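You operate a simulated robot arm through the tools that you are given. There is no shell and no other tool.

You run a simulated robot arm. Do the job below in one go: nothing can be reset, and whatever is moved stays where it is left.

Task
Open the plain glass door, put the blue bottle on the small-work patch of the tube bench away on the upper shelf of the steel cabinet and shut the door again. Take the yellow lead from the small-work patch of the tube bench and leave it on the top of the former table. Put one of the o-ring carriers from the carton end of the tube bench on the working end of the tube bench. Put two of the spacer blocks from the back strip of the fan side bench on the worktop of the door side bench. Push the fan side drawer shut. Put the 25 mm foam block from the worktop of the packing bench on the bay one of the wall bench and the 35 mm foam block on the top of the drying mat. Open the seal drawer, take the seal box on the top of the former table and put it away in the inside of the seal drawer, then shut the drawer. The order is free. Set down upright: blue bottle, o-ring carrier, seal box.

Only the result counts: the job must be done as asked and must still hold three seconds after the hand-in. Knocking over, shifting, dropping, spilling or breaking anything else fails it. A push-on lid holds only when it is set on centred and level and pressed home; a screw cap is set on level and turned clockwise until tight.

Robot
A 7-joint arm with a two-finger parallel gripper on a trunk, on a base that moves. Base frame: it is fixed to the floor where the robot stands at the start and does not move with it; the origin is under the middle of the robot, x ahead of it, y to its left, z up. Lengths are in m, angles in degrees, forces in N, time in s.
With the tool pointing down near the work surface it reaches from about 0.36 to 0.88 m from the robot's upright axis, wherever it stands. Its first joint turns from -17.0 to 126.0 degrees. Places, roughly: bay one of the wall bench [1.6, 4.6, 0.8]; blue bottle [0, 2.25, 0.75]; fan side drawer [2, 1.9, 0.6]; foam block [3, 3.5, 0.75]; inside of the seal drawer [-0.2, -3.8, 0.7]; lead [-0.25, 2.5, 0.75]; o-ring carrier [-0.5, 2.5, 0.75]; plain glass door [1.3, -3.5, 0.7]; seal box [4.5, 2.25, 0.75]; seal drawer [-0.2, -3.8, 0.8]; spacer block (4x3x3 cm) [1.4, 1.5, 0.8]; spacer block (5x3x3 cm) [1.3, 1.6, 0.8]; top of the drying mat (16x13 cm) [1.76, 1.62, 0.76]; top of the former table [4.4, 2.1, 0.8]; upper shelf of the steel cabinet [1.3, -3.8, 1.1]; working end of the tube bench [-3.5, 4.6, 0.8]; worktop of the door side bench [2.1, -0.1, 0.8]. Payload 1.57 kg.
The TCP is the grasp point between the finger pads, 0.03 m short of the fingertips. In the tool frame z runs along the fingers and y along their closing line. Largest opening 0.08 m; finger width 0.017, thickness 0.012; the body of the gripper, 0.04 by 0.082 m, starts 0.08 m behind the TCP.
Orientation is that of the tool frame in the base frame, as a unit quaternion [w, x, y, z]. With the fingers straight down and closing along the base's y, the tool's x points along the base's -x, its y along +y and its z along -z.

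Tools
- The arm moves only by the tool step_arm. Its argument "targets" is a list of rows, each a list of 6 numbers: the shift along the tool's x, y, z in m, then the turn, a rotation vector about the tool's x, y, z in degrees. In form: [[x, y, z, ax, ay, az], ...]. A call has 1 to 20 rows; each row shifts and turns the commanded pose from where the row before left it, along the tool's axes as they then stand. "fingers" is the finger opening in m, from 0 to 0.08, set as the call begins (left out, the last holds). A row lasts 0.2 s, in which the tool goes at most 0.05 m and 8.6 degrees; a call with a longer step from one row to the next is refused whole, and so is a gripper value outside its range. A pose out of reach is approached as far as the arm can. The call stops where the force on the tool passes 40 N (or 10 N more than at its start, if that is more) or the arm is blocked; 0.2 s more then pass. Each finger travels about 0.045 m/s and halts on what it meets, pressing with about 34 N; the grip force reading is that of the motor and also rises with nothing between the fingers. The clock runs only during rows and for 0.2 s after the last one: add rows that do not move to give the fingers time. The reply holds the time, the measured pose of the TCP, the force on the tool along the base axes, the opening and the grip force, in the units named above and with some noise, with the torque about the TCP (base axes, N m) and any sound that the robot's microphone picked up.
- Cameras (640 x 400 px; columns grow to the right, rows downward): "scene" is now at [0.0203, -0.2061, 1.1607]; the picture's right is [0.17, -0.99, 0.00], its down [-0.26, -0.04, -0.97] and it looks along [0.95, 0.16, -0.26] (base axes); focal length 255 px, centre (320, 200). "wrist" rides on the gripper at [0.072, -0.007, -0.122] in the tool frame; the picture's right is [0.09, 1.00, 0.00], its down [-0.84, 0.08, -0.54] and it looks along [-0.54, 0.05, 0.84] (tool axes); focal length 238 px, centre (320, 200). There is no depth. A picture from a camera that has moved, and an enlarged one, comes with that camera's place and axes in the base frame and with its lens. The place of the scene camera against the robot may be out by one fixed shift of up to 0.018 m in any direction.
- grab_frame(camera): a new picture of that camera. The clock stands still meanwhile.
- lift_body(by): slides the trunk up (or, below 0, down) by that many m; the arm and the scene camera ride with it, the base frame stays. It gives what a move gives, with no picture.
- drive_base(legs): drives the robot by 1 to 6 legs, each [ahead, left, turn to the left] in m, m and degrees, along the robot's own axes; the way and the turn of a leg run together, so that a leg with both is an arc; at most 1.5 m and 180 degrees a leg. The arm and the cameras ride along, it lands a little off, and it stops where it bumps. It gives what a move gives.
- turn_head(pan, tilt): turns the head with the scene camera to pan (to the left, within 109 degrees either way) and tilt (down, from -29 to 69), counted from straight ahead of the robot. It gives what a move gives.
- zoom(camera, box): a new picture of the part [left, top, right, bottom] of that camera's present view, enlarged. The clock stands still meanwhile.
- job_done(): hands the job in; it is judged then, once.

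Places have to be worked out from the pictures, the camera data and where the tool is seen. Open the gripper and draw the arm clear of the work before you hand the job in, unless the task says otherwise.

The tools are called as a command line: name --pt "numbers of a row" for each row, then --argument value for the rest, lists and objects as JSON in quotes. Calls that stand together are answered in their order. step_arm: Moves the arm, as the interface text tells. Its arguments: {"type":"object","properties":{"targets":{"type":"array"},"fingers":{"type":"number"}},"required":["targets"]} The other tools are called the same way: lift_body (by) moves the trunk up or down; drive_base (legs) drives the base; turn_head (pan, tilt) turns the head that bears the scene camera; grab_frame (camera) takes a picture; zoom (camera, box) takes an enlarged picture of a part of a camera's view; job_done () hands the job in.

At the start:

```text
time: 0.0
tool_pos: [0.7083, -0.0357, 1.1049]
tcp_rot: [-0.001, 0.0, 1.0, 0.0]
ft_force: [0.0, 0.1, 0.3]
torque: [-0.01, 0.03, -0.01]
gripper_width: 0.08
finger_force: 0.2
trunk travel left (down, up): [-0.5, 0.29]
robot x, y, heading: [0.0011, 0.0005, 0.1]
head pan, tilt (commanded): [9.8, 15.0]
```

scene: 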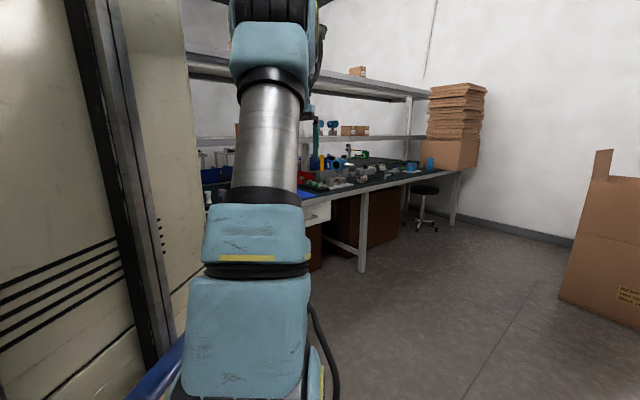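
wrist: 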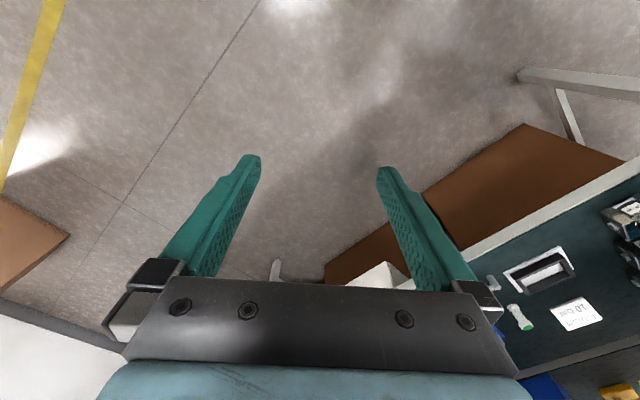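

I begin by looking around to learn the layout of the room before moving anything. First the head turns left.

turn_head --pan 60 --tilt 15

grab_frame --camera "scene"

turn_head --pan 105 --tilt 15

grab_frame --camera "scene"

turn_head --pan -50 --tilt 15

grab_frame --camera "scene"

turn_head --pan -105 --tilt 15

grab_frame --camera "scene"

```text
time: 1.2
tool_pos: [0.7084, -0.0357, 1.104]
tcp_rot: [0.0, 0.0, 1.0, 0.0]
ft_force: [0.6, -0.2, 0.3]
torque: [0.0, 0.0, -0.01]
gripper_width: 0.0802
finger_force: 0.1
trunk travel left (down, up): [-0.5, 0.29]
robot x, y, heading: [-0.0022, -0.0001, -0.0]
head pan, tilt (commanded): [60.0, 15.0]
```

```text
taken
camera scene: at [-0.025, -0.1411, 1.1607], right [0.87, -0.5, 0.0], down [-0.13, -0.22, -0.97], along [0.48, 0.84, -0.26], focal length 255 px, centre (320, 200)
```

scene: 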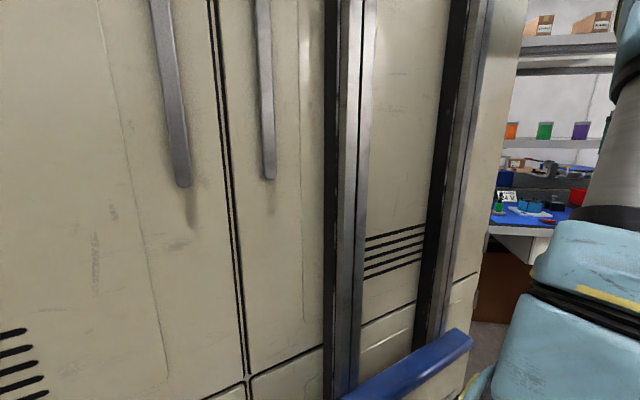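

```text
time: 2.3
tool_pos: [0.7085, -0.0345, 1.1053]
tcp_rot: [0.0, 0.0, 1.0, 0.0]
ft_force: [0.8, -0.1, -0.5]
torque: [-0.03, 0.01, -0.01]
gripper_width: 0.0801
finger_force: 0.1
trunk travel left (down, up): [-0.5, 0.29]
robot x, y, heading: [0.0044, -0.0026, -0.3]
head pan, tilt (commanded): [105.0, 15.0]
```

```text
taken
camera scene: at [-0.0959, -0.1317, 1.1607], right [0.97, 0.26, 0.0], down [0.07, -0.25, -0.97], along [-0.25, 0.93, -0.26], focal length 255 px, centre (320, 200)
```

scene: 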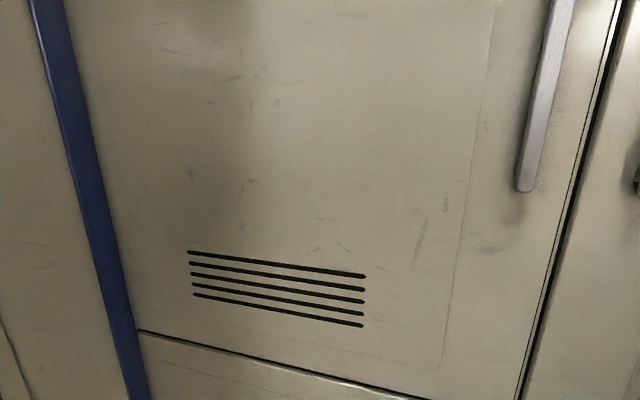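

```text
time: 4.7
tool_pos: [0.7083, -0.0371, 1.1044]
tcp_rot: [-0.001, 0.0, 1.0, 0.0]
ft_force: [0.3, -0.5, -0.5]
torque: [-0.01, 0.02, 0.01]
gripper_width: 0.0799
finger_force: 0.0
trunk travel left (down, up): [-0.5, 0.29]
robot x, y, heading: [0.0005, 0.001, -0.1]
head pan, tilt (commanded): [-50.0, 15.0]
```

```text
taken
camera scene: at [-0.0117, -0.2935, 1.1607], right [-0.77, -0.64, 0.0], down [-0.17, 0.2, -0.97], along [0.62, -0.74, -0.26], focal length 255 px, centre (320, 200)
```

scene: 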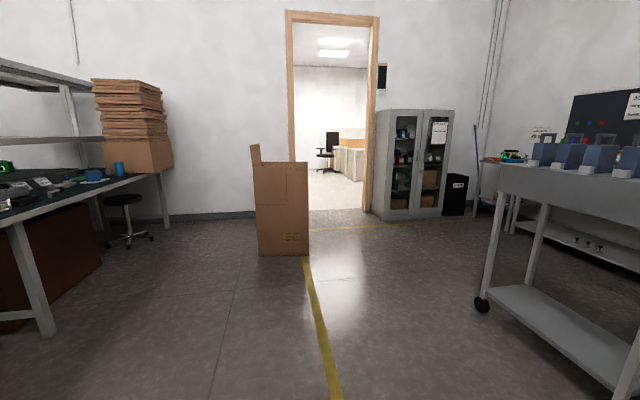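

```text
time: 5.9
tool_pos: [0.7081, -0.0361, 1.1046]
tcp_rot: [0.0, 0.0, 1.0, 0.0]
ft_force: [0.1, -0.4, -1.3]
torque: [0.02, 0.01, 0.02]
gripper_width: 0.08
finger_force: 0.1
trunk travel left (down, up): [-0.5, 0.29]
robot x, y, heading: [0.003, 0.0023, -0.3]
head pan, tilt (commanded): [-105.0, 15.0]
```

```text
taken
camera scene: at [-0.0959, -0.3122, 1.1607], right [-0.97, 0.26, 0.0], down [0.07, 0.25, -0.97], along [-0.25, -0.93, -0.26], focal length 255 px, centre (320, 200)
```

scene: 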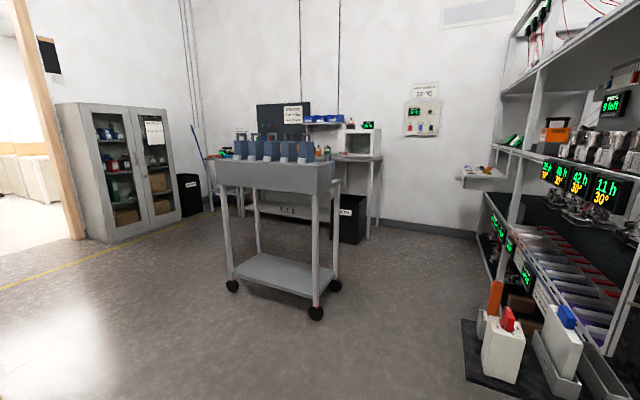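

The view to the right shows the steel cabinet with glass doors, a cart and the bench along the wall. I look straight ahead and behind in more detail, zooming on the benches.

zoom --camera "scene" --box '[0, 80, 220, 260]'

zoom --camera "scene" --box '[200, 80, 400, 240]'

zoom --camera "scene" --box '[440, 0, 640, 400]'

turn_head --pan -10 --tilt 15

grab_frame --camera "scene"

zoom --camera "scene" --box '[0, 60, 320, 260]'

```text
2.22 times, centred on (110, 170) of scene
camera zoom: at [-0.0959, -0.3122, 1.1607], right [-0.97, 0.26, 0.0], down [0.07, 0.25, -0.97], along [-0.25, -0.93, -0.26], focal length 567 px, centre (787, 267)
```

zoom: 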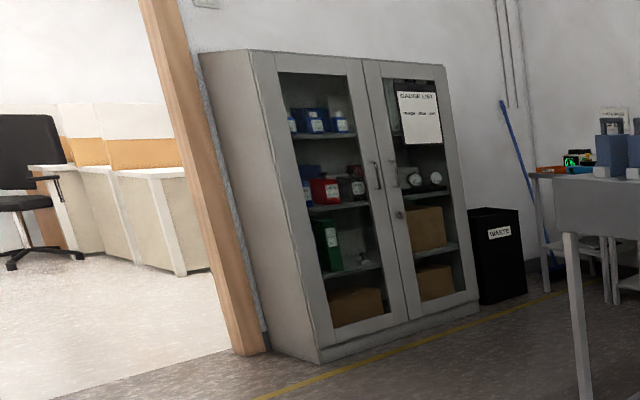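

```text
2.50 times, centred on (300, 160) of scene
camera zoom: at [-0.0959, -0.3122, 1.1607], right [-0.97, 0.26, 0.0], down [0.07, 0.25, -0.97], along [-0.25, -0.93, -0.26], focal length 638 px, centre (370, 300)
```

zoom: 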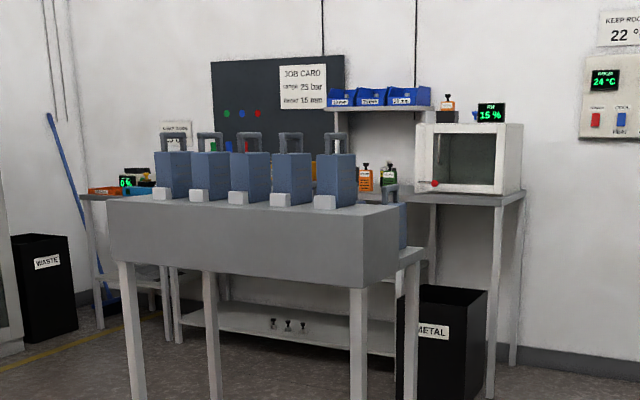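

```text
1.00 times, centred on (540, 200) of scene (not enlarged: the box is as wide or as high as the picture)
camera zoom: at [-0.0959, -0.3122, 1.1607], right [-0.97, 0.26, 0.0], down [0.07, 0.25, -0.97], along [-0.25, -0.93, -0.26], focal length 255 px, centre (100, 200)
```

zoom: 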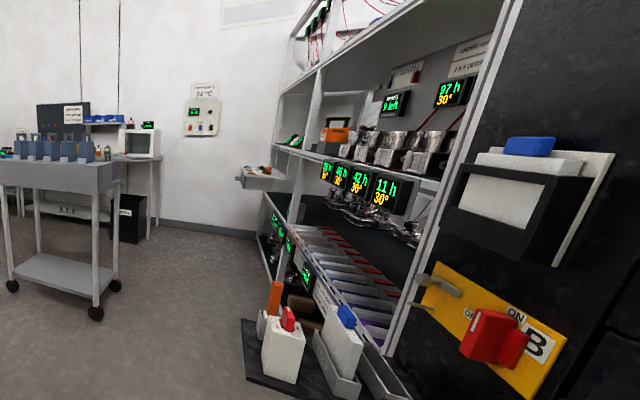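

```text
time: 7.7
tool_pos: [0.7076, -0.0347, 1.1045]
tcp_rot: [0.0, 0.0, 1.0, 0.001]
ft_force: [0.3, -0.8, 1.1]
torque: [-0.02, 0.02, -0.04]
gripper_width: 0.0801
finger_force: 0.1
trunk travel left (down, up): [-0.5, 0.29]
robot x, y, heading: [-0.0015, -0.0008, -0.1]
head pan, tilt (commanded): [-10.0, 15.0]
```

```text
taken
camera scene: at [0.0202, -0.2383, 1.1607], right [-0.17, -0.98, 0.0], down [-0.25, 0.05, -0.97], along [0.95, -0.17, -0.26], focal length 255 px, centre (320, 200)
```

scene: 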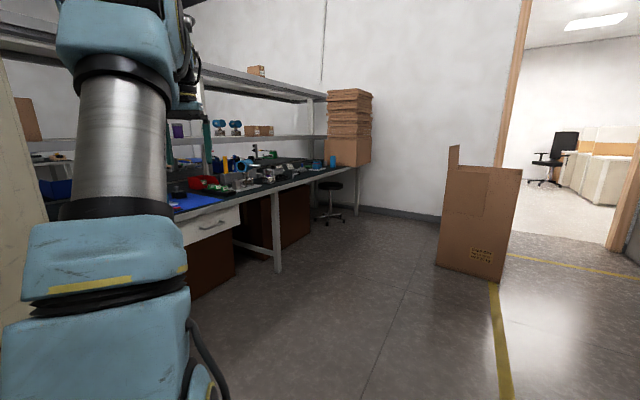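

```text
2.00 times, centred on (160, 160) of scene
camera zoom: at [0.0202, -0.2383, 1.1607], right [-0.17, -0.98, 0.0], down [-0.25, 0.05, -0.97], along [0.95, -0.17, -0.26], focal length 510 px, centre (640, 280)
```

zoom: 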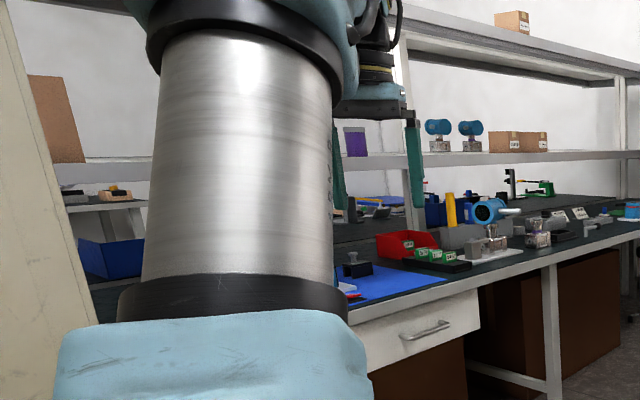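

The room is turned about 40° against my frame, and a locker stands close on the left. I raise the trunk for a higher view and look around again.

lift_body --by 0.28

turn_head --pan 35 --tilt 25

grab_frame --camera "scene"

turn_head --pan 75 --tilt 50

grab_frame --camera "scene"

turn_head --pan -109 --tilt 50

grab_frame --camera "scene"

turn_head --pan 109 --tilt 55

grab_frame --camera "scene"

turn_head --pan 0 --tilt 60

grab_frame --camera "scene"

```text
time: 10.5
tool_pos: [0.7092, -0.0351, 1.3865]
tcp_rot: [0.0, 0.0, 1.0, 0.0]
ft_force: [0.2, -0.3, 0.2]
torque: [0.0, 0.03, 0.03]
gripper_width: 0.08
finger_force: 0.1
trunk travel left (down, up): [-0.78, 0.01]
robot x, y, heading: [0.0011, 0.0004, 0.1]
head pan, tilt (commanded): [-10.0, 15.0]
```

```text
time: 11.6
tool_pos: [0.7094, -0.0359, 1.3859]
tcp_rot: [0.0, -0.001, 1.0, 0.0]
ft_force: [0.8, 0.3, 0.3]
torque: [-0.01, 0.02, 0.0]
gripper_width: 0.0799
finger_force: 0.0
trunk travel left (down, up): [-0.78, 0.01]
robot x, y, heading: [0.0003, -0.0038, 0.1]
head pan, tilt (commanded): [35.0, 25.0]
```

```text
taken
camera scene: at [0.0038, -0.1692, 1.4245], right [0.57, -0.82, 0.0], down [-0.35, -0.24, -0.91], along [0.74, 0.52, -0.42], focal length 255 px, centre (320, 200)
```

scene: 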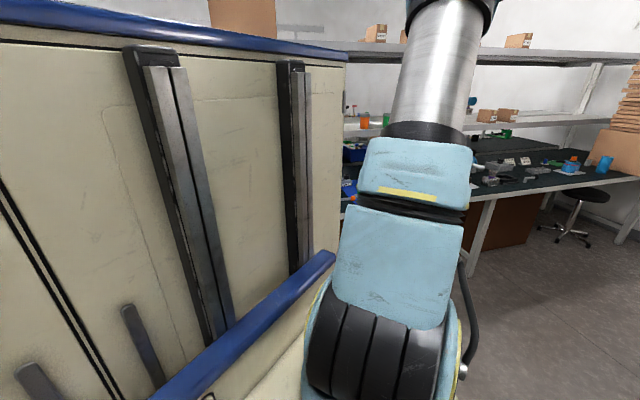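

```text
time: 12.7
tool_pos: [0.7085, -0.0359, 1.3852]
tcp_rot: [0.0, -0.001, 1.0, 0.0]
ft_force: [0.4, -0.9, 0.0]
torque: [-0.02, 0.02, 0.02]
gripper_width: 0.08
finger_force: 0.0
trunk travel left (down, up): [-0.78, 0.01]
robot x, y, heading: [0.0016, -0.0006, -0.1]
head pan, tilt (commanded): [75.0, 50.0]
```

```text
taken
camera scene: at [-0.0518, -0.1476, 1.387], right [0.97, -0.26, 0.0], down [-0.2, -0.74, -0.64], along [0.17, 0.62, -0.77], focal length 255 px, centre (320, 200)
```

scene: 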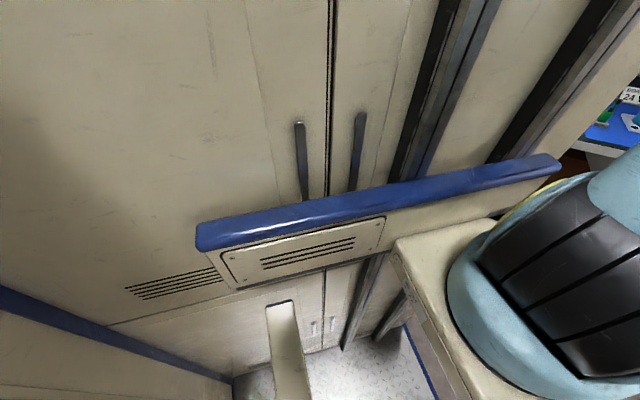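

```text
time: 15.4
tool_pos: [0.7091, -0.034, 1.3856]
tcp_rot: [0.0, 0.001, 1.0, 0.001]
ft_force: [0.0, 0.0, -0.5]
torque: [-0.02, 0.0, -0.03]
gripper_width: 0.0802
finger_force: 0.0
trunk travel left (down, up): [-0.78, 0.01]
robot x, y, heading: [0.003, -0.0021, 0.2]
head pan, tilt (commanded): [-108.9, 50.0]
```

```text
taken
camera scene: at [-0.0966, -0.2949, 1.387], right [-0.95, 0.32, 0.0], down [0.25, 0.72, -0.64], along [-0.21, -0.61, -0.77], focal length 255 px, centre (320, 200)
```

scene: 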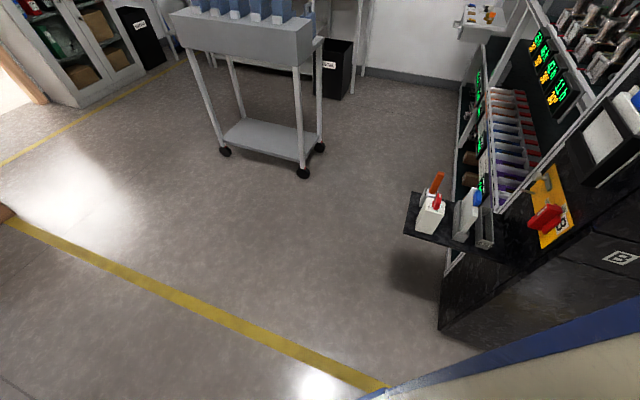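

```text
time: 18.5
tool_pos: [0.7088, -0.0356, 1.3843]
tcp_rot: [0.0, 0.0, 1.0, 0.0]
ft_force: [0.7, 0.5, 0.6]
torque: [-0.02, -0.04, -0.01]
gripper_width: 0.0802
finger_force: 0.2
trunk travel left (down, up): [-0.78, 0.01]
robot x, y, heading: [-0.0001, 0.001, 0.3]
head pan, tilt (commanded): [108.9, 55.0]
```

```text
taken
camera scene: at [-0.095, -0.1537, 1.3805], right [0.95, 0.32, 0.0], down [0.26, -0.78, -0.57], along [-0.19, 0.54, -0.82], focal length 255 px, centre (320, 200)
```

scene: 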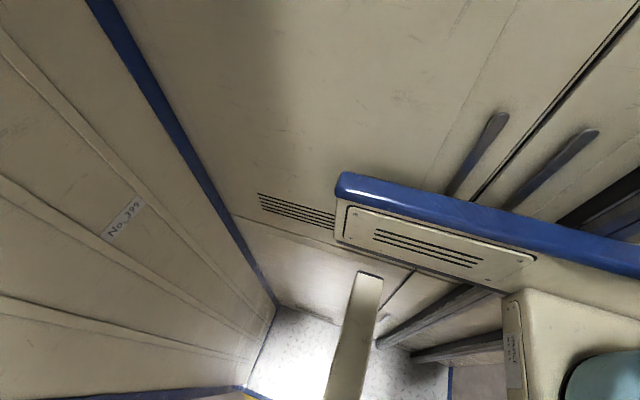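

```text
time: 20.4
tool_pos: [0.7092, -0.0358, 1.3844]
tcp_rot: [0.001, 0.0, 1.0, 0.0]
ft_force: [0.4, -0.5, 0.1]
torque: [-0.05, 0.01, 0.02]
gripper_width: 0.0799
finger_force: 0.0
trunk travel left (down, up): [-0.78, 0.01]
robot x, y, heading: [-0.0005, -0.0007, 0.0]
head pan, tilt (commanded): [0.0, 60.0]
```

```text
taken
camera scene: at [-0.0051, -0.2219, 1.3744], right [0.0, -1.0, 0.0], down [-0.87, 0.0, -0.5], along [0.5, 0.0, -0.87], focal length 255 px, centre (320, 200)
```

scene: 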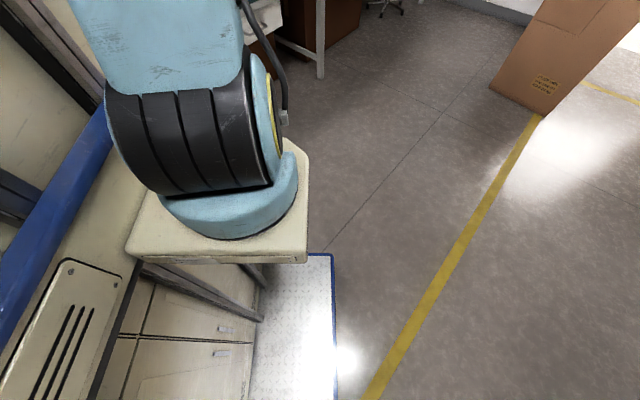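

The big beige "locker" is my own mast on the robot's left. I test how far the arm sweeps left and right in free air at this height.

step_arm --pt "0 -0.05 0 0 0 0" --pt "0 -0.05 0 0 0 0" --pt "0 -0.05 0 0 0 0" --pt "0 -0.05 0 0 0 0" --pt "0 -0.05 0 0 0 0" --pt "0 -0.05 0 0 0 0" --pt "0 -0.05 0 0 0 0" --pt "0 -0.05 0 0 0 0"

grab_frame --camera "scene"

```text
time: 22.2
tool_pos: [0.7086, -0.4366, 1.3854]
tcp_rot: [0.001, 0.001, 1.0, 0.0]
ft_force: [1.0, 0.3, 0.6]
torque: [-0.05, -0.02, 0.03]
gripper_width: 0.0799
finger_force: 0.0
trunk travel left (down, up): [-0.78, 0.01]
robot x, y, heading: [0.0008, 0.0038, 0.2]
head pan, tilt (commanded): [0.0, 60.0]
```

```text
taken
camera scene: at [-0.0051, -0.2214, 1.3745], right [0.0, -1.0, 0.0], down [-0.87, 0.0, -0.5], along [0.5, 0.0, -0.87], focal length 255 px, centre (320, 200)
```

scene: 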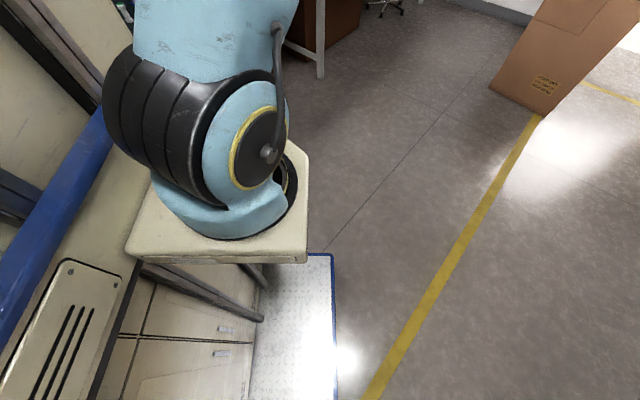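

The arm turned right by 30° without trouble. Now I test the left side.

step_arm --pt "0 0.05 0 0 0 0" --pt "0 0.05 0 0 0 0" --pt "0 0.05 0 0 0 0" --pt "0 0.05 0 0 0 0" --pt "0 0.05 0 0 0 0" --pt "0 0.05 0 0 0 0" --pt "0 0.05 0 0 0 0" --pt "0 0.05 0 0 0 0" --pt "0 0.05 0 0 0 0" --pt "0 0.05 0 0 0 0" --pt "0 0.05 0 0 0 0" --pt "0 0.05 0 0 0 0" --pt "0 0.05 0 0 0 0" --pt "0 0.05 0 0 0 0" --pt "0 0.05 0 0 0 0" --pt "0 0.05 0 0 0 0"

grab_frame --camera "scene"

```text
time: 25.6
tool_pos: [0.6483, 0.2785, 1.3372]
tcp_rot: [0.0, 0.001, 1.0, 0.001]
ft_force: [0.5, 0.1, 0.0]
torque: [-0.02, 0.02, 0.0]
gripper_width: 0.0801
finger_force: 0.0
out of reach, approached as far as the arm can: row 13, 14, 15, 16
trunk travel left (down, up): [-0.78, 0.01]
robot x, y, heading: [0.0004, 0.0012, 0.1]
head pan, tilt (commanded): [0.0, 60.0]
```

```text
taken
camera scene: at [-0.0052, -0.222, 1.3744], right [0.0, -1.0, 0.0], down [-0.87, 0.0, -0.5], along [0.5, 0.0, -0.87], focal length 255 px, centre (320, 200)
```

scene: 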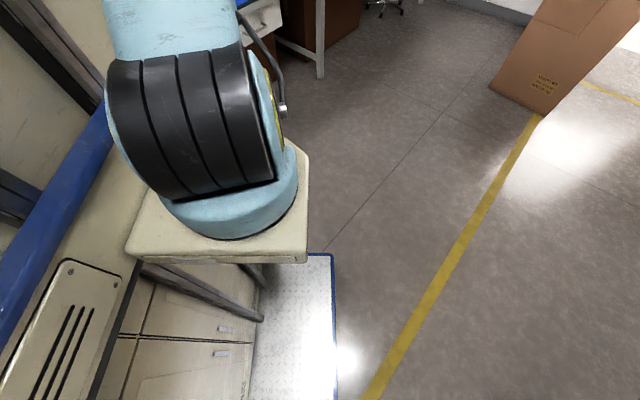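

The left limit is about 17° left of ahead, so the arm works ahead and to the right (the first joint counts clockwise). I draw the arm back to a compact pose, then turn the robot toward the benches to look.

step_arm --pt "0 -0.05 0 0 0 0" --pt "0 -0.05 0 0 0 0" --pt "0 -0.05 0 0 0 0" --pt "0 -0.05 0 0 0 0" --pt "0 -0.05 0 0 0 0" --pt "0 -0.05 0 0 0 0" --pt "0.03 -0.04 0 0 0 0" --pt "0.03 -0.04 0 0 0 0" --pt "0.03 -0.04 0 0 0 0"

drive_base --legs '[[0.25, 0, 0], [0, 0, 50]]'

turn_head --pan 0 --tilt 20

grab_frame --camera "scene"

turn_head --pan -60 --tilt 20

grab_frame --camera "scene"

```text
time: 27.6
tool_pos: [0.5599, -0.1443, 1.3377]
tcp_rot: [0.0, 0.0, 1.0, 0.0]
ft_force: [0.4, 0.7, 0.2]
torque: [0.0, 0.04, 0.0]
gripper_width: 0.08
finger_force: 0.1
trunk travel left (down, up): [-0.78, 0.01]
robot x, y, heading: [-0.001, -0.0012, 0.0]
head pan, tilt (commanded): [0.0, 60.0]
```

```text
time: 31.7
tool_pos: [0.7182, 0.3406, 1.3368]
tcp_rot: [0.0, -0.425, 0.905, 0.0]
ft_force: [1.2, -0.4, 0.2]
torque: [0.02, 0.04, -0.04]
gripper_width: 0.0803
finger_force: 0.0
trunk travel left (down, up): [-0.78, 0.01]
robot x, y, heading: [0.2477, 0.0004, 50.6]
head pan, tilt (commanded): [0.0, 60.0]
```

```text
time: 32.8
tool_pos: [0.7176, 0.3396, 1.3366]
tcp_rot: [0.0, -0.426, 0.905, 0.0]
ft_force: [-0.3, 0.0, -0.1]
torque: [-0.01, -0.01, -0.01]
gripper_width: 0.08
finger_force: 0.0
trunk travel left (down, up): [-0.78, 0.01]
robot x, y, heading: [0.2515, -0.003, 50.6]
head pan, tilt (commanded): [0.0, 20.0]
```

```text
taken
camera scene: at [0.4448, -0.1282, 1.4325], right [0.77, -0.64, 0.0], down [-0.22, -0.26, -0.94], along [0.6, 0.72, -0.34], focal length 255 px, centre (320, 200)
```

scene: 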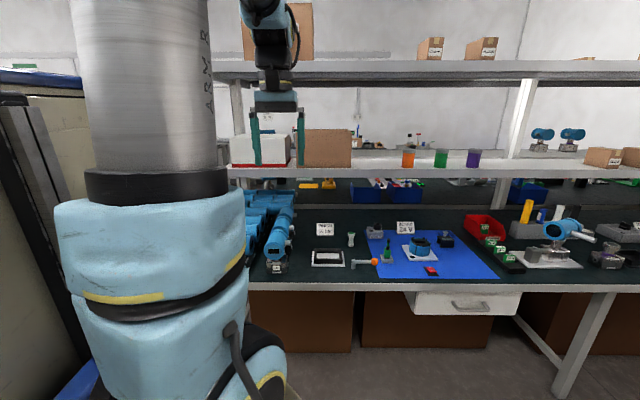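

```text
time: 34.1
tool_pos: [0.7184, 0.3409, 1.3368]
tcp_rot: [0.0, -0.426, 0.905, 0.0]
ft_force: [-0.1, 0.6, 0.0]
torque: [0.01, 0.01, -0.03]
gripper_width: 0.0801
finger_force: 0.1
trunk travel left (down, up): [-0.78, 0.01]
robot x, y, heading: [0.2512, -0.0042, 50.5]
head pan, tilt (commanded): [-60.0, 20.0]
```

```text
taken
camera scene: at [0.4773, -0.2155, 1.4325], right [-0.17, -0.99, 0.0], down [-0.34, 0.06, -0.94], along [0.93, -0.16, -0.34], focal length 255 px, centre (320, 200)
```

scene: 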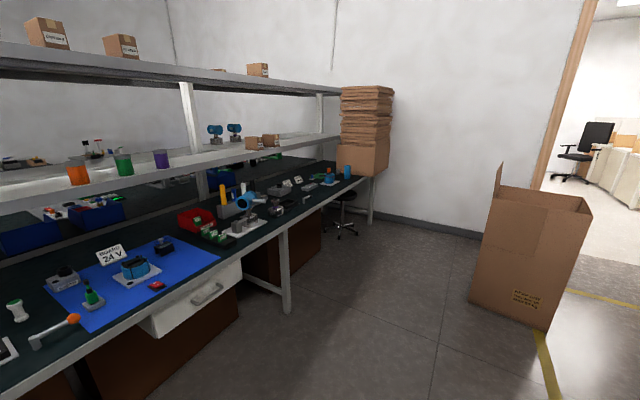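

The bench edge is now level in the picture, so the room's axes lie at about 50.5°/-39.5°. I zoom on the worktop and through the gap to the fan side.

zoom --camera "scene" --box '[0, 120, 240, 280]'

turn_head --pan -10 --tilt 20

zoom --camera "scene" --box '[200, 140, 440, 290]'

turn_head --pan 100 --tilt 5

grab_frame --camera "scene"

```text
2.50 times, centred on (120, 200) of scene
camera zoom: at [0.4773, -0.2155, 1.4325], right [-0.17, -0.99, 0.0], down [-0.34, 0.06, -0.94], along [0.93, -0.16, -0.34], focal length 638 px, centre (820, 200)
```

zoom: 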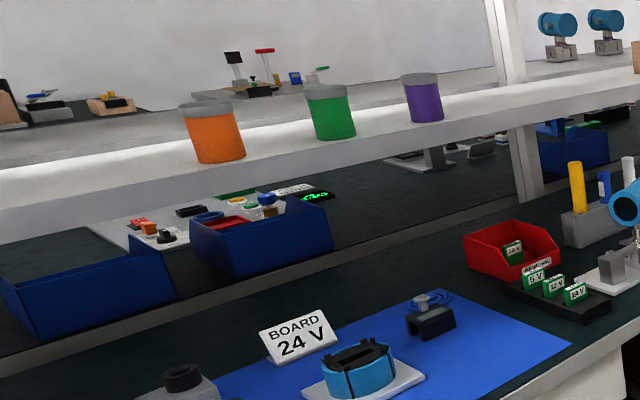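

```text
time: 35.3
tool_pos: [0.7182, 0.3396, 1.337]
tcp_rot: [-0.001, -0.426, 0.905, -0.001]
ft_force: [-0.1, 0.1, 0.7]
torque: [-0.01, 0.0, 0.03]
gripper_width: 0.0799
finger_force: 0.0
trunk travel left (down, up): [-0.78, 0.01]
robot x, y, heading: [0.2524, -0.0041, 50.4]
head pan, tilt (commanded): [-10.0, 20.0]
```

```text
2.67 times, centred on (320, 215) of scene
camera zoom: at [0.4564, -0.1397, 1.4325], right [0.65, -0.76, 0.0], down [-0.26, -0.22, -0.94], along [0.72, 0.61, -0.34], focal length 680 px, centre (320, 160)
```

zoom: 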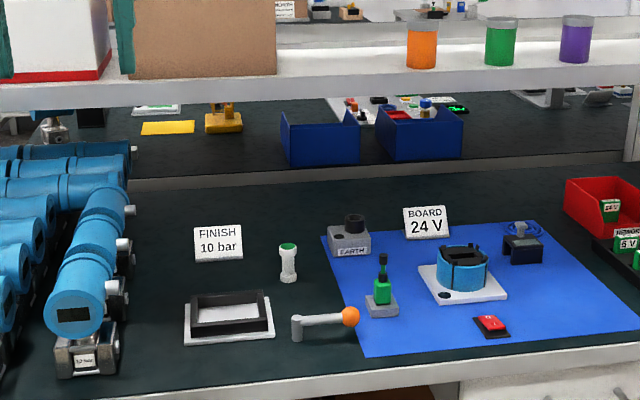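

```text
time: 37.1
tool_pos: [0.7196, 0.3416, 1.3367]
tcp_rot: [0.0, -0.426, 0.905, 0.0]
ft_force: [-0.2, 0.2, 0.8]
torque: [-0.03, -0.03, 0.0]
gripper_width: 0.08
finger_force: 0.1
trunk travel left (down, up): [-0.78, 0.01]
robot x, y, heading: [0.2516, 0.0001, 50.4]
head pan, tilt (commanded): [100.0, 5.0]
```

```text
taken
camera scene: at [0.3056, -0.1546, 1.4569], right [0.49, 0.87, 0.0], down [0.08, -0.04, -1.0], along [-0.87, 0.49, -0.09], focal length 255 px, centre (320, 200)
```

scene: 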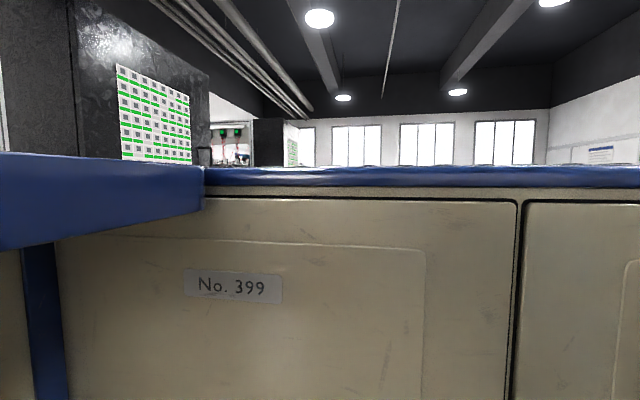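

I need to see the bench's left end and the passage to the fan side; I look left past the arm.

turn_head --pan 35 --tilt 10

grab_frame --camera "scene"

turn_head --pan -105 --tilt 20

grab_frame --camera "scene"

grab_frame --camera "wrist"

```text
time: 38.5
tool_pos: [0.719, 0.3418, 1.337]
tcp_rot: [0.0, -0.426, 0.905, 0.0]
ft_force: [-0.4, 0.4, 0.4]
torque: [0.02, 0.01, 0.0]
gripper_width: 0.0798
finger_force: 0.1
trunk travel left (down, up): [-0.78, 0.01]
robot x, y, heading: [0.2493, 0.0009, 50.3]
head pan, tilt (commanded): [35.0, 10.0]
```

```text
taken
camera scene: at [0.3929, -0.1073, 1.4488], right [1.0, -0.08, 0.0], down [-0.01, -0.17, -0.98], along [0.08, 0.98, -0.17], focal length 255 px, centre (320, 200)
```

scene: 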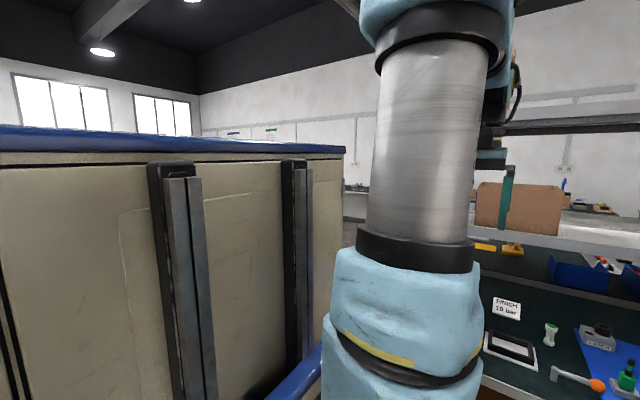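

```text
time: 40.7
tool_pos: [0.7181, 0.3404, 1.3378]
tcp_rot: [0.001, -0.426, 0.905, 0.0]
ft_force: [0.0, -0.1, -0.3]
torque: [-0.04, 0.03, -0.03]
gripper_width: 0.0801
finger_force: 0.0
trunk travel left (down, up): [-0.78, 0.01]
robot x, y, heading: [0.2524, -0.0004, 50.3]
head pan, tilt (commanded): [-105.0, 20.0]
```

```text
taken
camera scene: at [0.4395, -0.2759, 1.4325], right [-0.81, -0.58, 0.0], down [-0.2, 0.28, -0.94], along [0.54, -0.77, -0.34], focal length 255 px, centre (320, 200)
```

scene: 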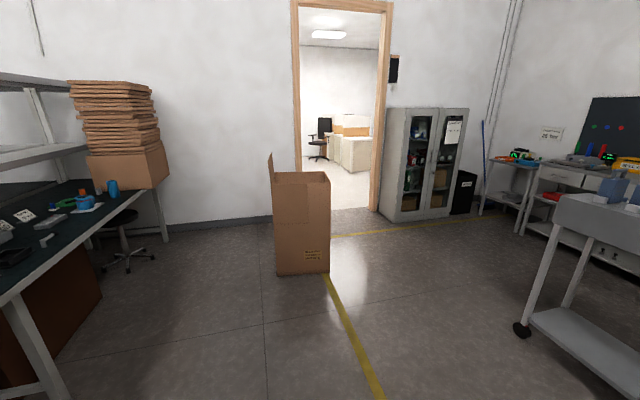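

```text
taken
camera wrist: at [0.677, 0.2808, 1.4592], right [-0.83, 0.56, 0.0], down [0.47, 0.69, 0.54], along [0.31, 0.45, -0.84], focal length 238 px, centre (320, 200)
```

wrist: 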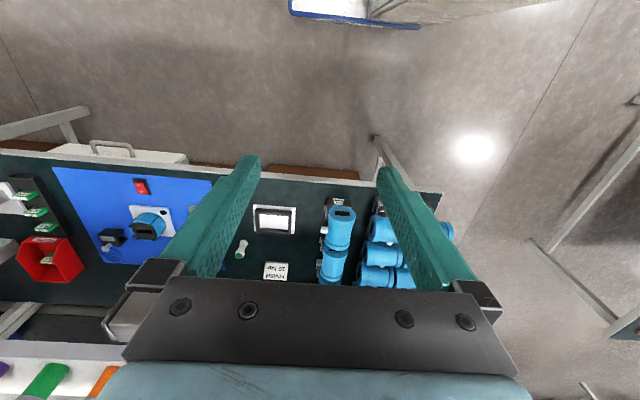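

The bench's near end lies at about u=-0.1 (along the bench) with a gap of ~1.3 m to the tube bench. I turn left to look into that gap before driving there.

drive_base --legs '[[0, 0, 75]]'

turn_head --pan -15 --tilt 25

grab_frame --camera "scene"

turn_head --pan -60 --tilt 20

grab_frame --camera "scene"

turn_head --pan 20 --tilt 25

grab_frame --camera "scene"

grab_frame --camera "wrist"

```text
time: 44.4
tool_pos: [0.0401, 0.5386, 1.3376]
tcp_rot: [0.001, 0.89, -0.457, 0.0]
ft_force: [0.2, -0.5, -0.1]
torque: [-0.02, 0.0, -0.01]
gripper_width: 0.0799
finger_force: 0.1
trunk travel left (down, up): [-0.78, 0.01]
robot x, y, heading: [0.2547, -0.0048, 125.5]
head pan, tilt (commanded): [-105.0, 20.0]
```

```text
time: 46.0
tool_pos: [0.0419, 0.5391, 1.3371]
tcp_rot: [0.0, 0.889, -0.458, 0.0]
ft_force: [0.0, 1.0, 0.1]
torque: [0.02, 0.03, 0.01]
gripper_width: 0.0801
finger_force: 0.0
trunk travel left (down, up): [-0.78, 0.01]
robot x, y, heading: [0.2517, 0.0059, 125.7]
head pan, tilt (commanded): [-15.0, 25.0]
```

```text
taken
camera scene: at [0.4603, 0.1633, 1.4245], right [0.94, 0.35, 0.0], down [0.15, -0.4, -0.91], along [-0.32, 0.85, -0.42], focal length 255 px, centre (320, 200)
```

scene: 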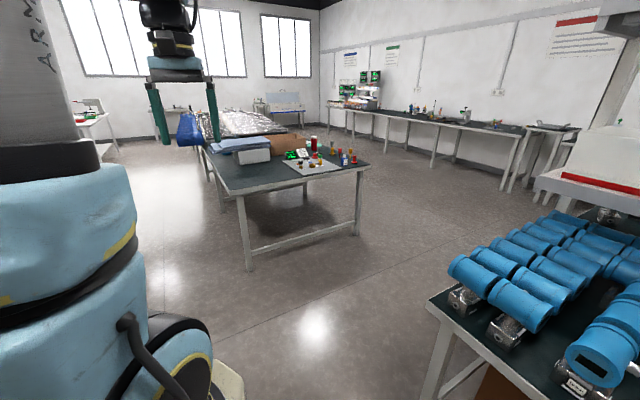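

```text
time: 47.1
tool_pos: [0.0414, 0.5385, 1.336]
tcp_rot: [0.0, 0.89, -0.457, 0.0]
ft_force: [0.4, 0.4, 0.5]
torque: [0.01, 0.03, 0.01]
gripper_width: 0.08
finger_force: 0.0
trunk travel left (down, up): [-0.78, 0.01]
robot x, y, heading: [0.2522, 0.0018, 125.6]
head pan, tilt (commanded): [-60.0, 20.0]
```

```text
taken
camera scene: at [0.5311, 0.1619, 1.4325], right [0.91, -0.41, 0.0], down [-0.14, -0.31, -0.94], along [0.39, 0.86, -0.34], focal length 255 px, centre (320, 200)
```

scene: 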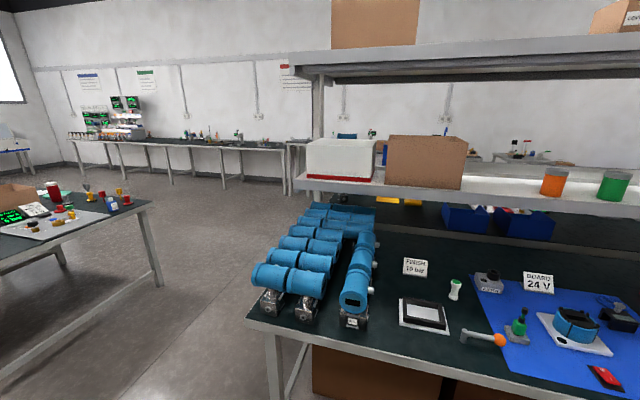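

```text
time: 48.7
tool_pos: [0.0411, 0.5394, 1.3371]
tcp_rot: [0.0, 0.89, -0.457, 0.0]
ft_force: [-0.4, -0.2, -0.1]
torque: [-0.02, 0.01, 0.0]
gripper_width: 0.08
finger_force: 0.0
trunk travel left (down, up): [-0.78, 0.01]
robot x, y, heading: [0.2519, -0.0006, 125.6]
head pan, tilt (commanded): [20.0, 25.0]
```

```text
taken
camera scene: at [0.4167, 0.1292, 1.4245], right [0.57, 0.82, 0.0], down [0.35, -0.24, -0.91], along [-0.75, 0.51, -0.42], focal length 255 px, centre (320, 200)
```

scene: 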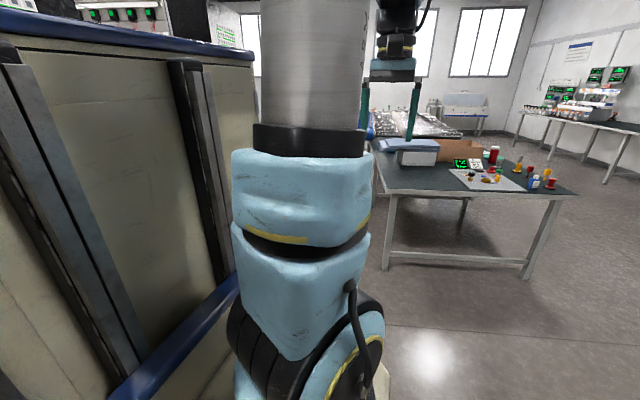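

```text
taken
camera wrist: at [0.0877, 0.484, 1.4592], right [-0.76, -0.65, 0.0], down [-0.55, 0.64, 0.54], along [-0.35, 0.41, -0.84], focal length 238 px, centre (320, 200)
```

wrist: 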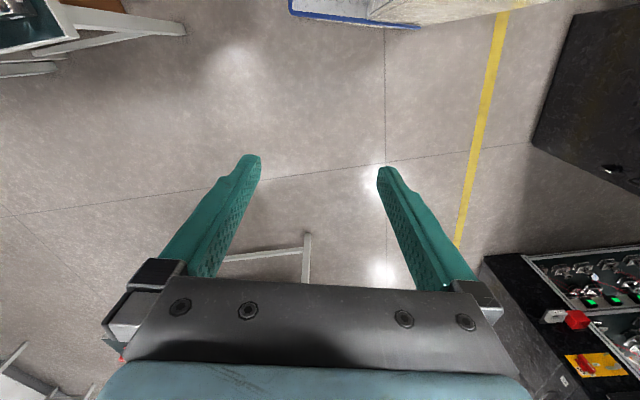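

The gap is clear (tube bench end at u≈-1.48, fan/door bench end at u≈-0.1). I turn back to face across the aisle, sidestep left and drive up through the gap so the bench end with the spacer blocks is on my right.

drive_base --legs '[[0, 0, -75.1], [0, 0.82, 0], [0.9, 0, 0]]'

turn_head --pan -60 --tilt 20

grab_frame --camera "scene"

turn_head --pan -5 --tilt 20

grab_frame --camera "scene"

```text
time: 60.6
tool_pos: [0.6628, 1.5471, 1.3383]
tcp_rot: [0.0, -0.425, 0.905, 0.0]
ft_force: [0.6, 0.3, -0.9]
torque: [0.02, 0.03, 0.0]
gripper_width: 0.0801
finger_force: 0.1
trunk travel left (down, up): [-0.78, 0.01]
robot x, y, heading: [0.1958, 1.207, 50.2]
head pan, tilt (commanded): [20.0, 25.0]
```

```text
time: 62.1
tool_pos: [0.6619, 1.5478, 1.3377]
tcp_rot: [0.0, -0.424, 0.906, 0.0]
ft_force: [-0.4, 0.5, 0.1]
torque: [0.03, 0.0, 0.02]
gripper_width: 0.08
finger_force: 0.3
trunk travel left (down, up): [-0.78, 0.01]
robot x, y, heading: [0.1969, 1.2082, 50.0]
head pan, tilt (commanded): [-60.0, 20.0]
```

```text
taken
camera scene: at [0.4199, 0.9926, 1.4325], right [-0.17, -0.99, 0.0], down [-0.34, 0.06, -0.94], along [0.93, -0.16, -0.34], focal length 255 px, centre (320, 200)
```

scene: 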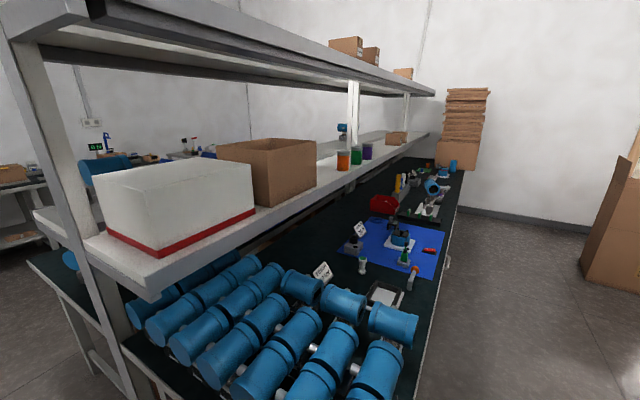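

```text
time: 63.4
tool_pos: [0.6622, 1.5481, 1.3366]
tcp_rot: [0.0, -0.425, 0.905, 0.0]
ft_force: [-0.5, 0.4, 0.1]
torque: [0.01, 0.02, -0.01]
gripper_width: 0.0801
finger_force: 0.1
trunk travel left (down, up): [-0.78, 0.01]
robot x, y, heading: [0.1953, 1.209, 50.3]
head pan, tilt (commanded): [-5.0, 20.0]
```

```text
taken
camera scene: at [0.3938, 1.0745, 1.4325], right [0.71, -0.7, 0.0], down [-0.24, -0.24, -0.94], along [0.66, 0.67, -0.34], focal length 255 px, centre (320, 200)
```

scene: 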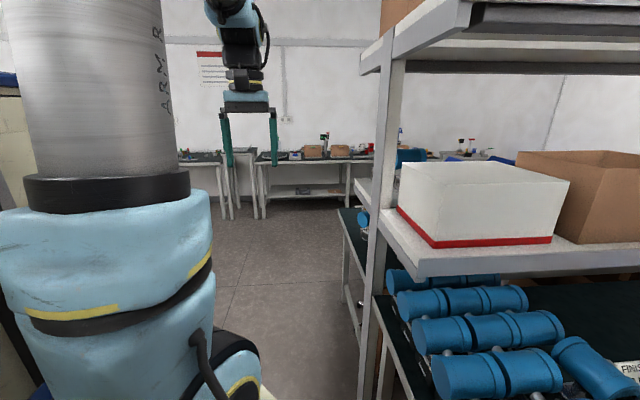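

The aisle ahead is free. I drive on 1.0 m so the spacer blocks at the bench end come to my right side, then look at them.

drive_base --legs '[[1.0, 0, 0]]'

turn_head --pan -85 --tilt 35

grab_frame --camera "scene"

turn_head --pan -50 --tilt 25

grab_frame --camera "scene"

turn_head --pan 0 --tilt 15

grab_frame --camera "scene"

```text
time: 68.5
tool_pos: [1.2976, 2.3144, 1.3365]
tcp_rot: [0.0, -0.425, 0.905, 0.0]
ft_force: [0.2, 0.4, -1.2]
torque: [-0.03, 0.0, 0.03]
gripper_width: 0.0799
finger_force: 0.1
trunk travel left (down, up): [-0.78, 0.01]
robot x, y, heading: [0.8313, 1.9726, 50.2]
head pan, tilt (commanded): [-5.0, 20.0]
```

```text
time: 70.1
tool_pos: [1.2987, 2.3146, 1.3359]
tcp_rot: [0.0, -0.426, 0.905, 0.0]
ft_force: [-0.5, 0.1, -1.4]
torque: [0.0, 0.03, 0.03]
gripper_width: 0.0798
finger_force: 0.1
trunk travel left (down, up): [-0.78, 0.01]
robot x, y, heading: [0.8336, 1.974, 50.2]
head pan, tilt (commanded): [-85.0, 35.0]
```

```text
taken
camera scene: at [1.0374, 1.7245, 1.4087], right [-0.57, -0.82, 0.0], down [-0.47, 0.33, -0.82], along [0.67, -0.47, -0.57], focal length 255 px, centre (320, 200)
```

scene: 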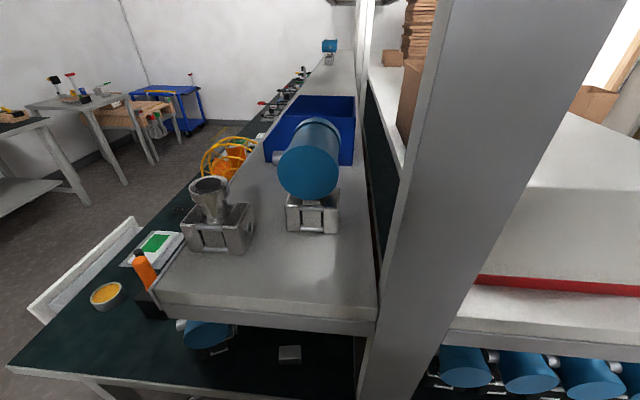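

```text
time: 71.1
tool_pos: [1.2982, 2.314, 1.3376]
tcp_rot: [0.0, -0.425, 0.905, 0.0]
ft_force: [-0.1, 0.3, 0.7]
torque: [0.0, 0.01, 0.0]
gripper_width: 0.08
finger_force: 0.0
trunk travel left (down, up): [-0.78, 0.01]
robot x, y, heading: [0.8323, 1.9768, 50.4]
head pan, tilt (commanded): [-50.0, 25.0]
```

```text
taken
camera scene: at [1.057, 1.775, 1.4244], right [0.01, -1.0, 0.0], down [-0.42, 0.0, -0.91], along [0.91, 0.0, -0.42], focal length 255 px, centre (320, 200)
```

scene: 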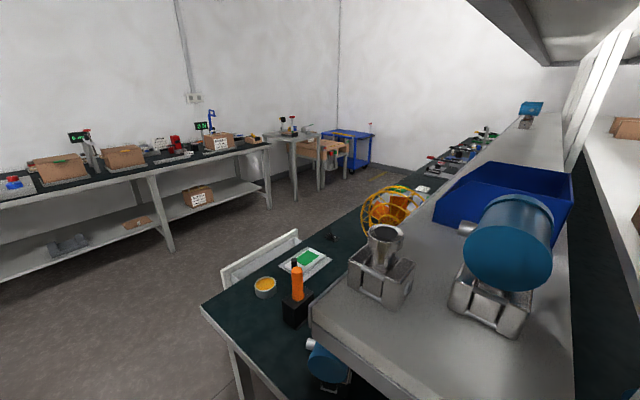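

```text
time: 72.2
tool_pos: [1.2979, 2.3158, 1.3364]
tcp_rot: [0.0, -0.425, 0.905, 0.0]
ft_force: [-0.1, -0.9, 0.2]
torque: [0.06, -0.01, 0.01]
gripper_width: 0.08
finger_force: 0.0
trunk travel left (down, up): [-0.78, 0.01]
robot x, y, heading: [0.8307, 1.9766, 50.4]
head pan, tilt (commanded): [0.0, 15.0]
```

```text
taken
camera scene: at [1.0245, 1.8464, 1.4407], right [0.77, -0.64, 0.0], down [-0.17, -0.2, -0.97], along [0.62, 0.74, -0.26], focal length 255 px, centre (320, 200)
```

scene: 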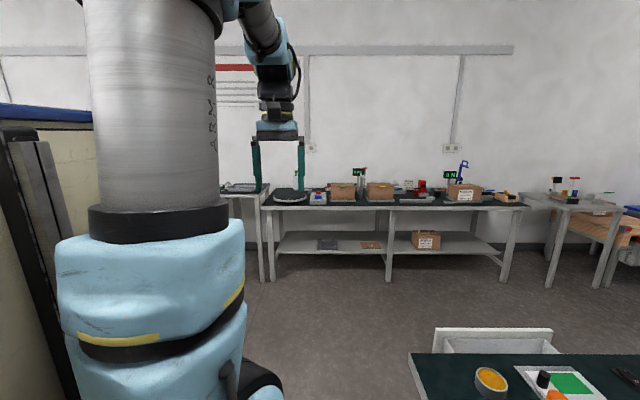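

One grey block shows under the shelf on the dark strip (first picture, around (290,353)); the strip is roofed by the shelf, so I lower the trunk to look underneath.

lift_body --by -0.4

turn_head --pan -75 --tilt 20

grab_frame --camera "scene"

zoom --camera "scene" --box '[160, 180, 400, 330]'

```text
time: 76.1
tool_pos: [1.299, 2.3139, 0.9373]
tcp_rot: [0.0, -0.425, 0.905, 0.0]
ft_force: [0.5, -0.1, 0.5]
torque: [0.01, -0.02, 0.0]
gripper_width: 0.0803
finger_force: 0.1
trunk travel left (down, up): [-0.38, 0.41]
robot x, y, heading: [0.8329, 1.9766, 50.3]
head pan, tilt (commanded): [0.0, 15.0]
```

```text
time: 77.5
tool_pos: [1.298, 2.3144, 0.9369]
tcp_rot: [0.0, -0.424, 0.905, 0.0]
ft_force: [0.3, 0.4, 0.4]
torque: [0.0, -0.01, -0.05]
gripper_width: 0.0799
finger_force: 0.0
trunk travel left (down, up): [-0.38, 0.41]
robot x, y, heading: [0.8315, 1.9748, 50.2]
head pan, tilt (commanded): [-75.0, 20.0]
```

```text
taken
camera scene: at [1.0495, 1.7357, 1.0325], right [-0.42, -0.91, 0.0], down [-0.31, 0.14, -0.94], along [0.85, -0.39, -0.34], focal length 255 px, centre (320, 200)
```

scene: 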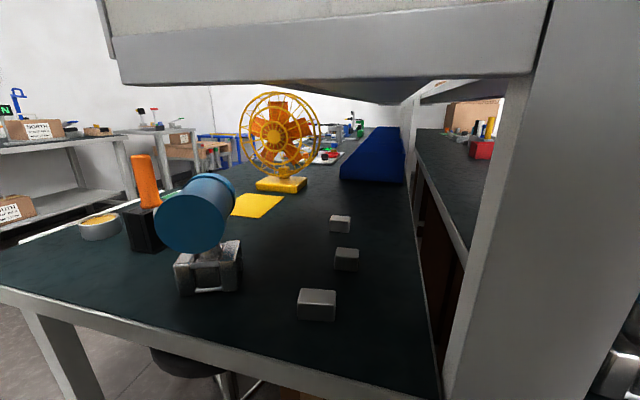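

```text
2.67 times, centred on (280, 255) of scene
camera zoom: at [1.0495, 1.7357, 1.0325], right [-0.42, -0.91, 0.0], down [-0.31, 0.14, -0.94], along [0.85, -0.39, -0.34], focal length 680 px, centre (427, 53)
```

zoom: 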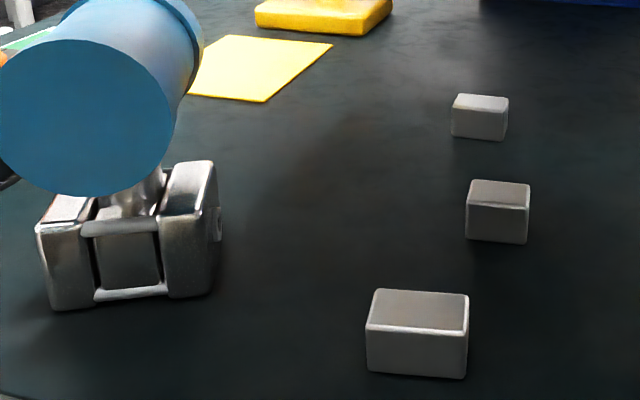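

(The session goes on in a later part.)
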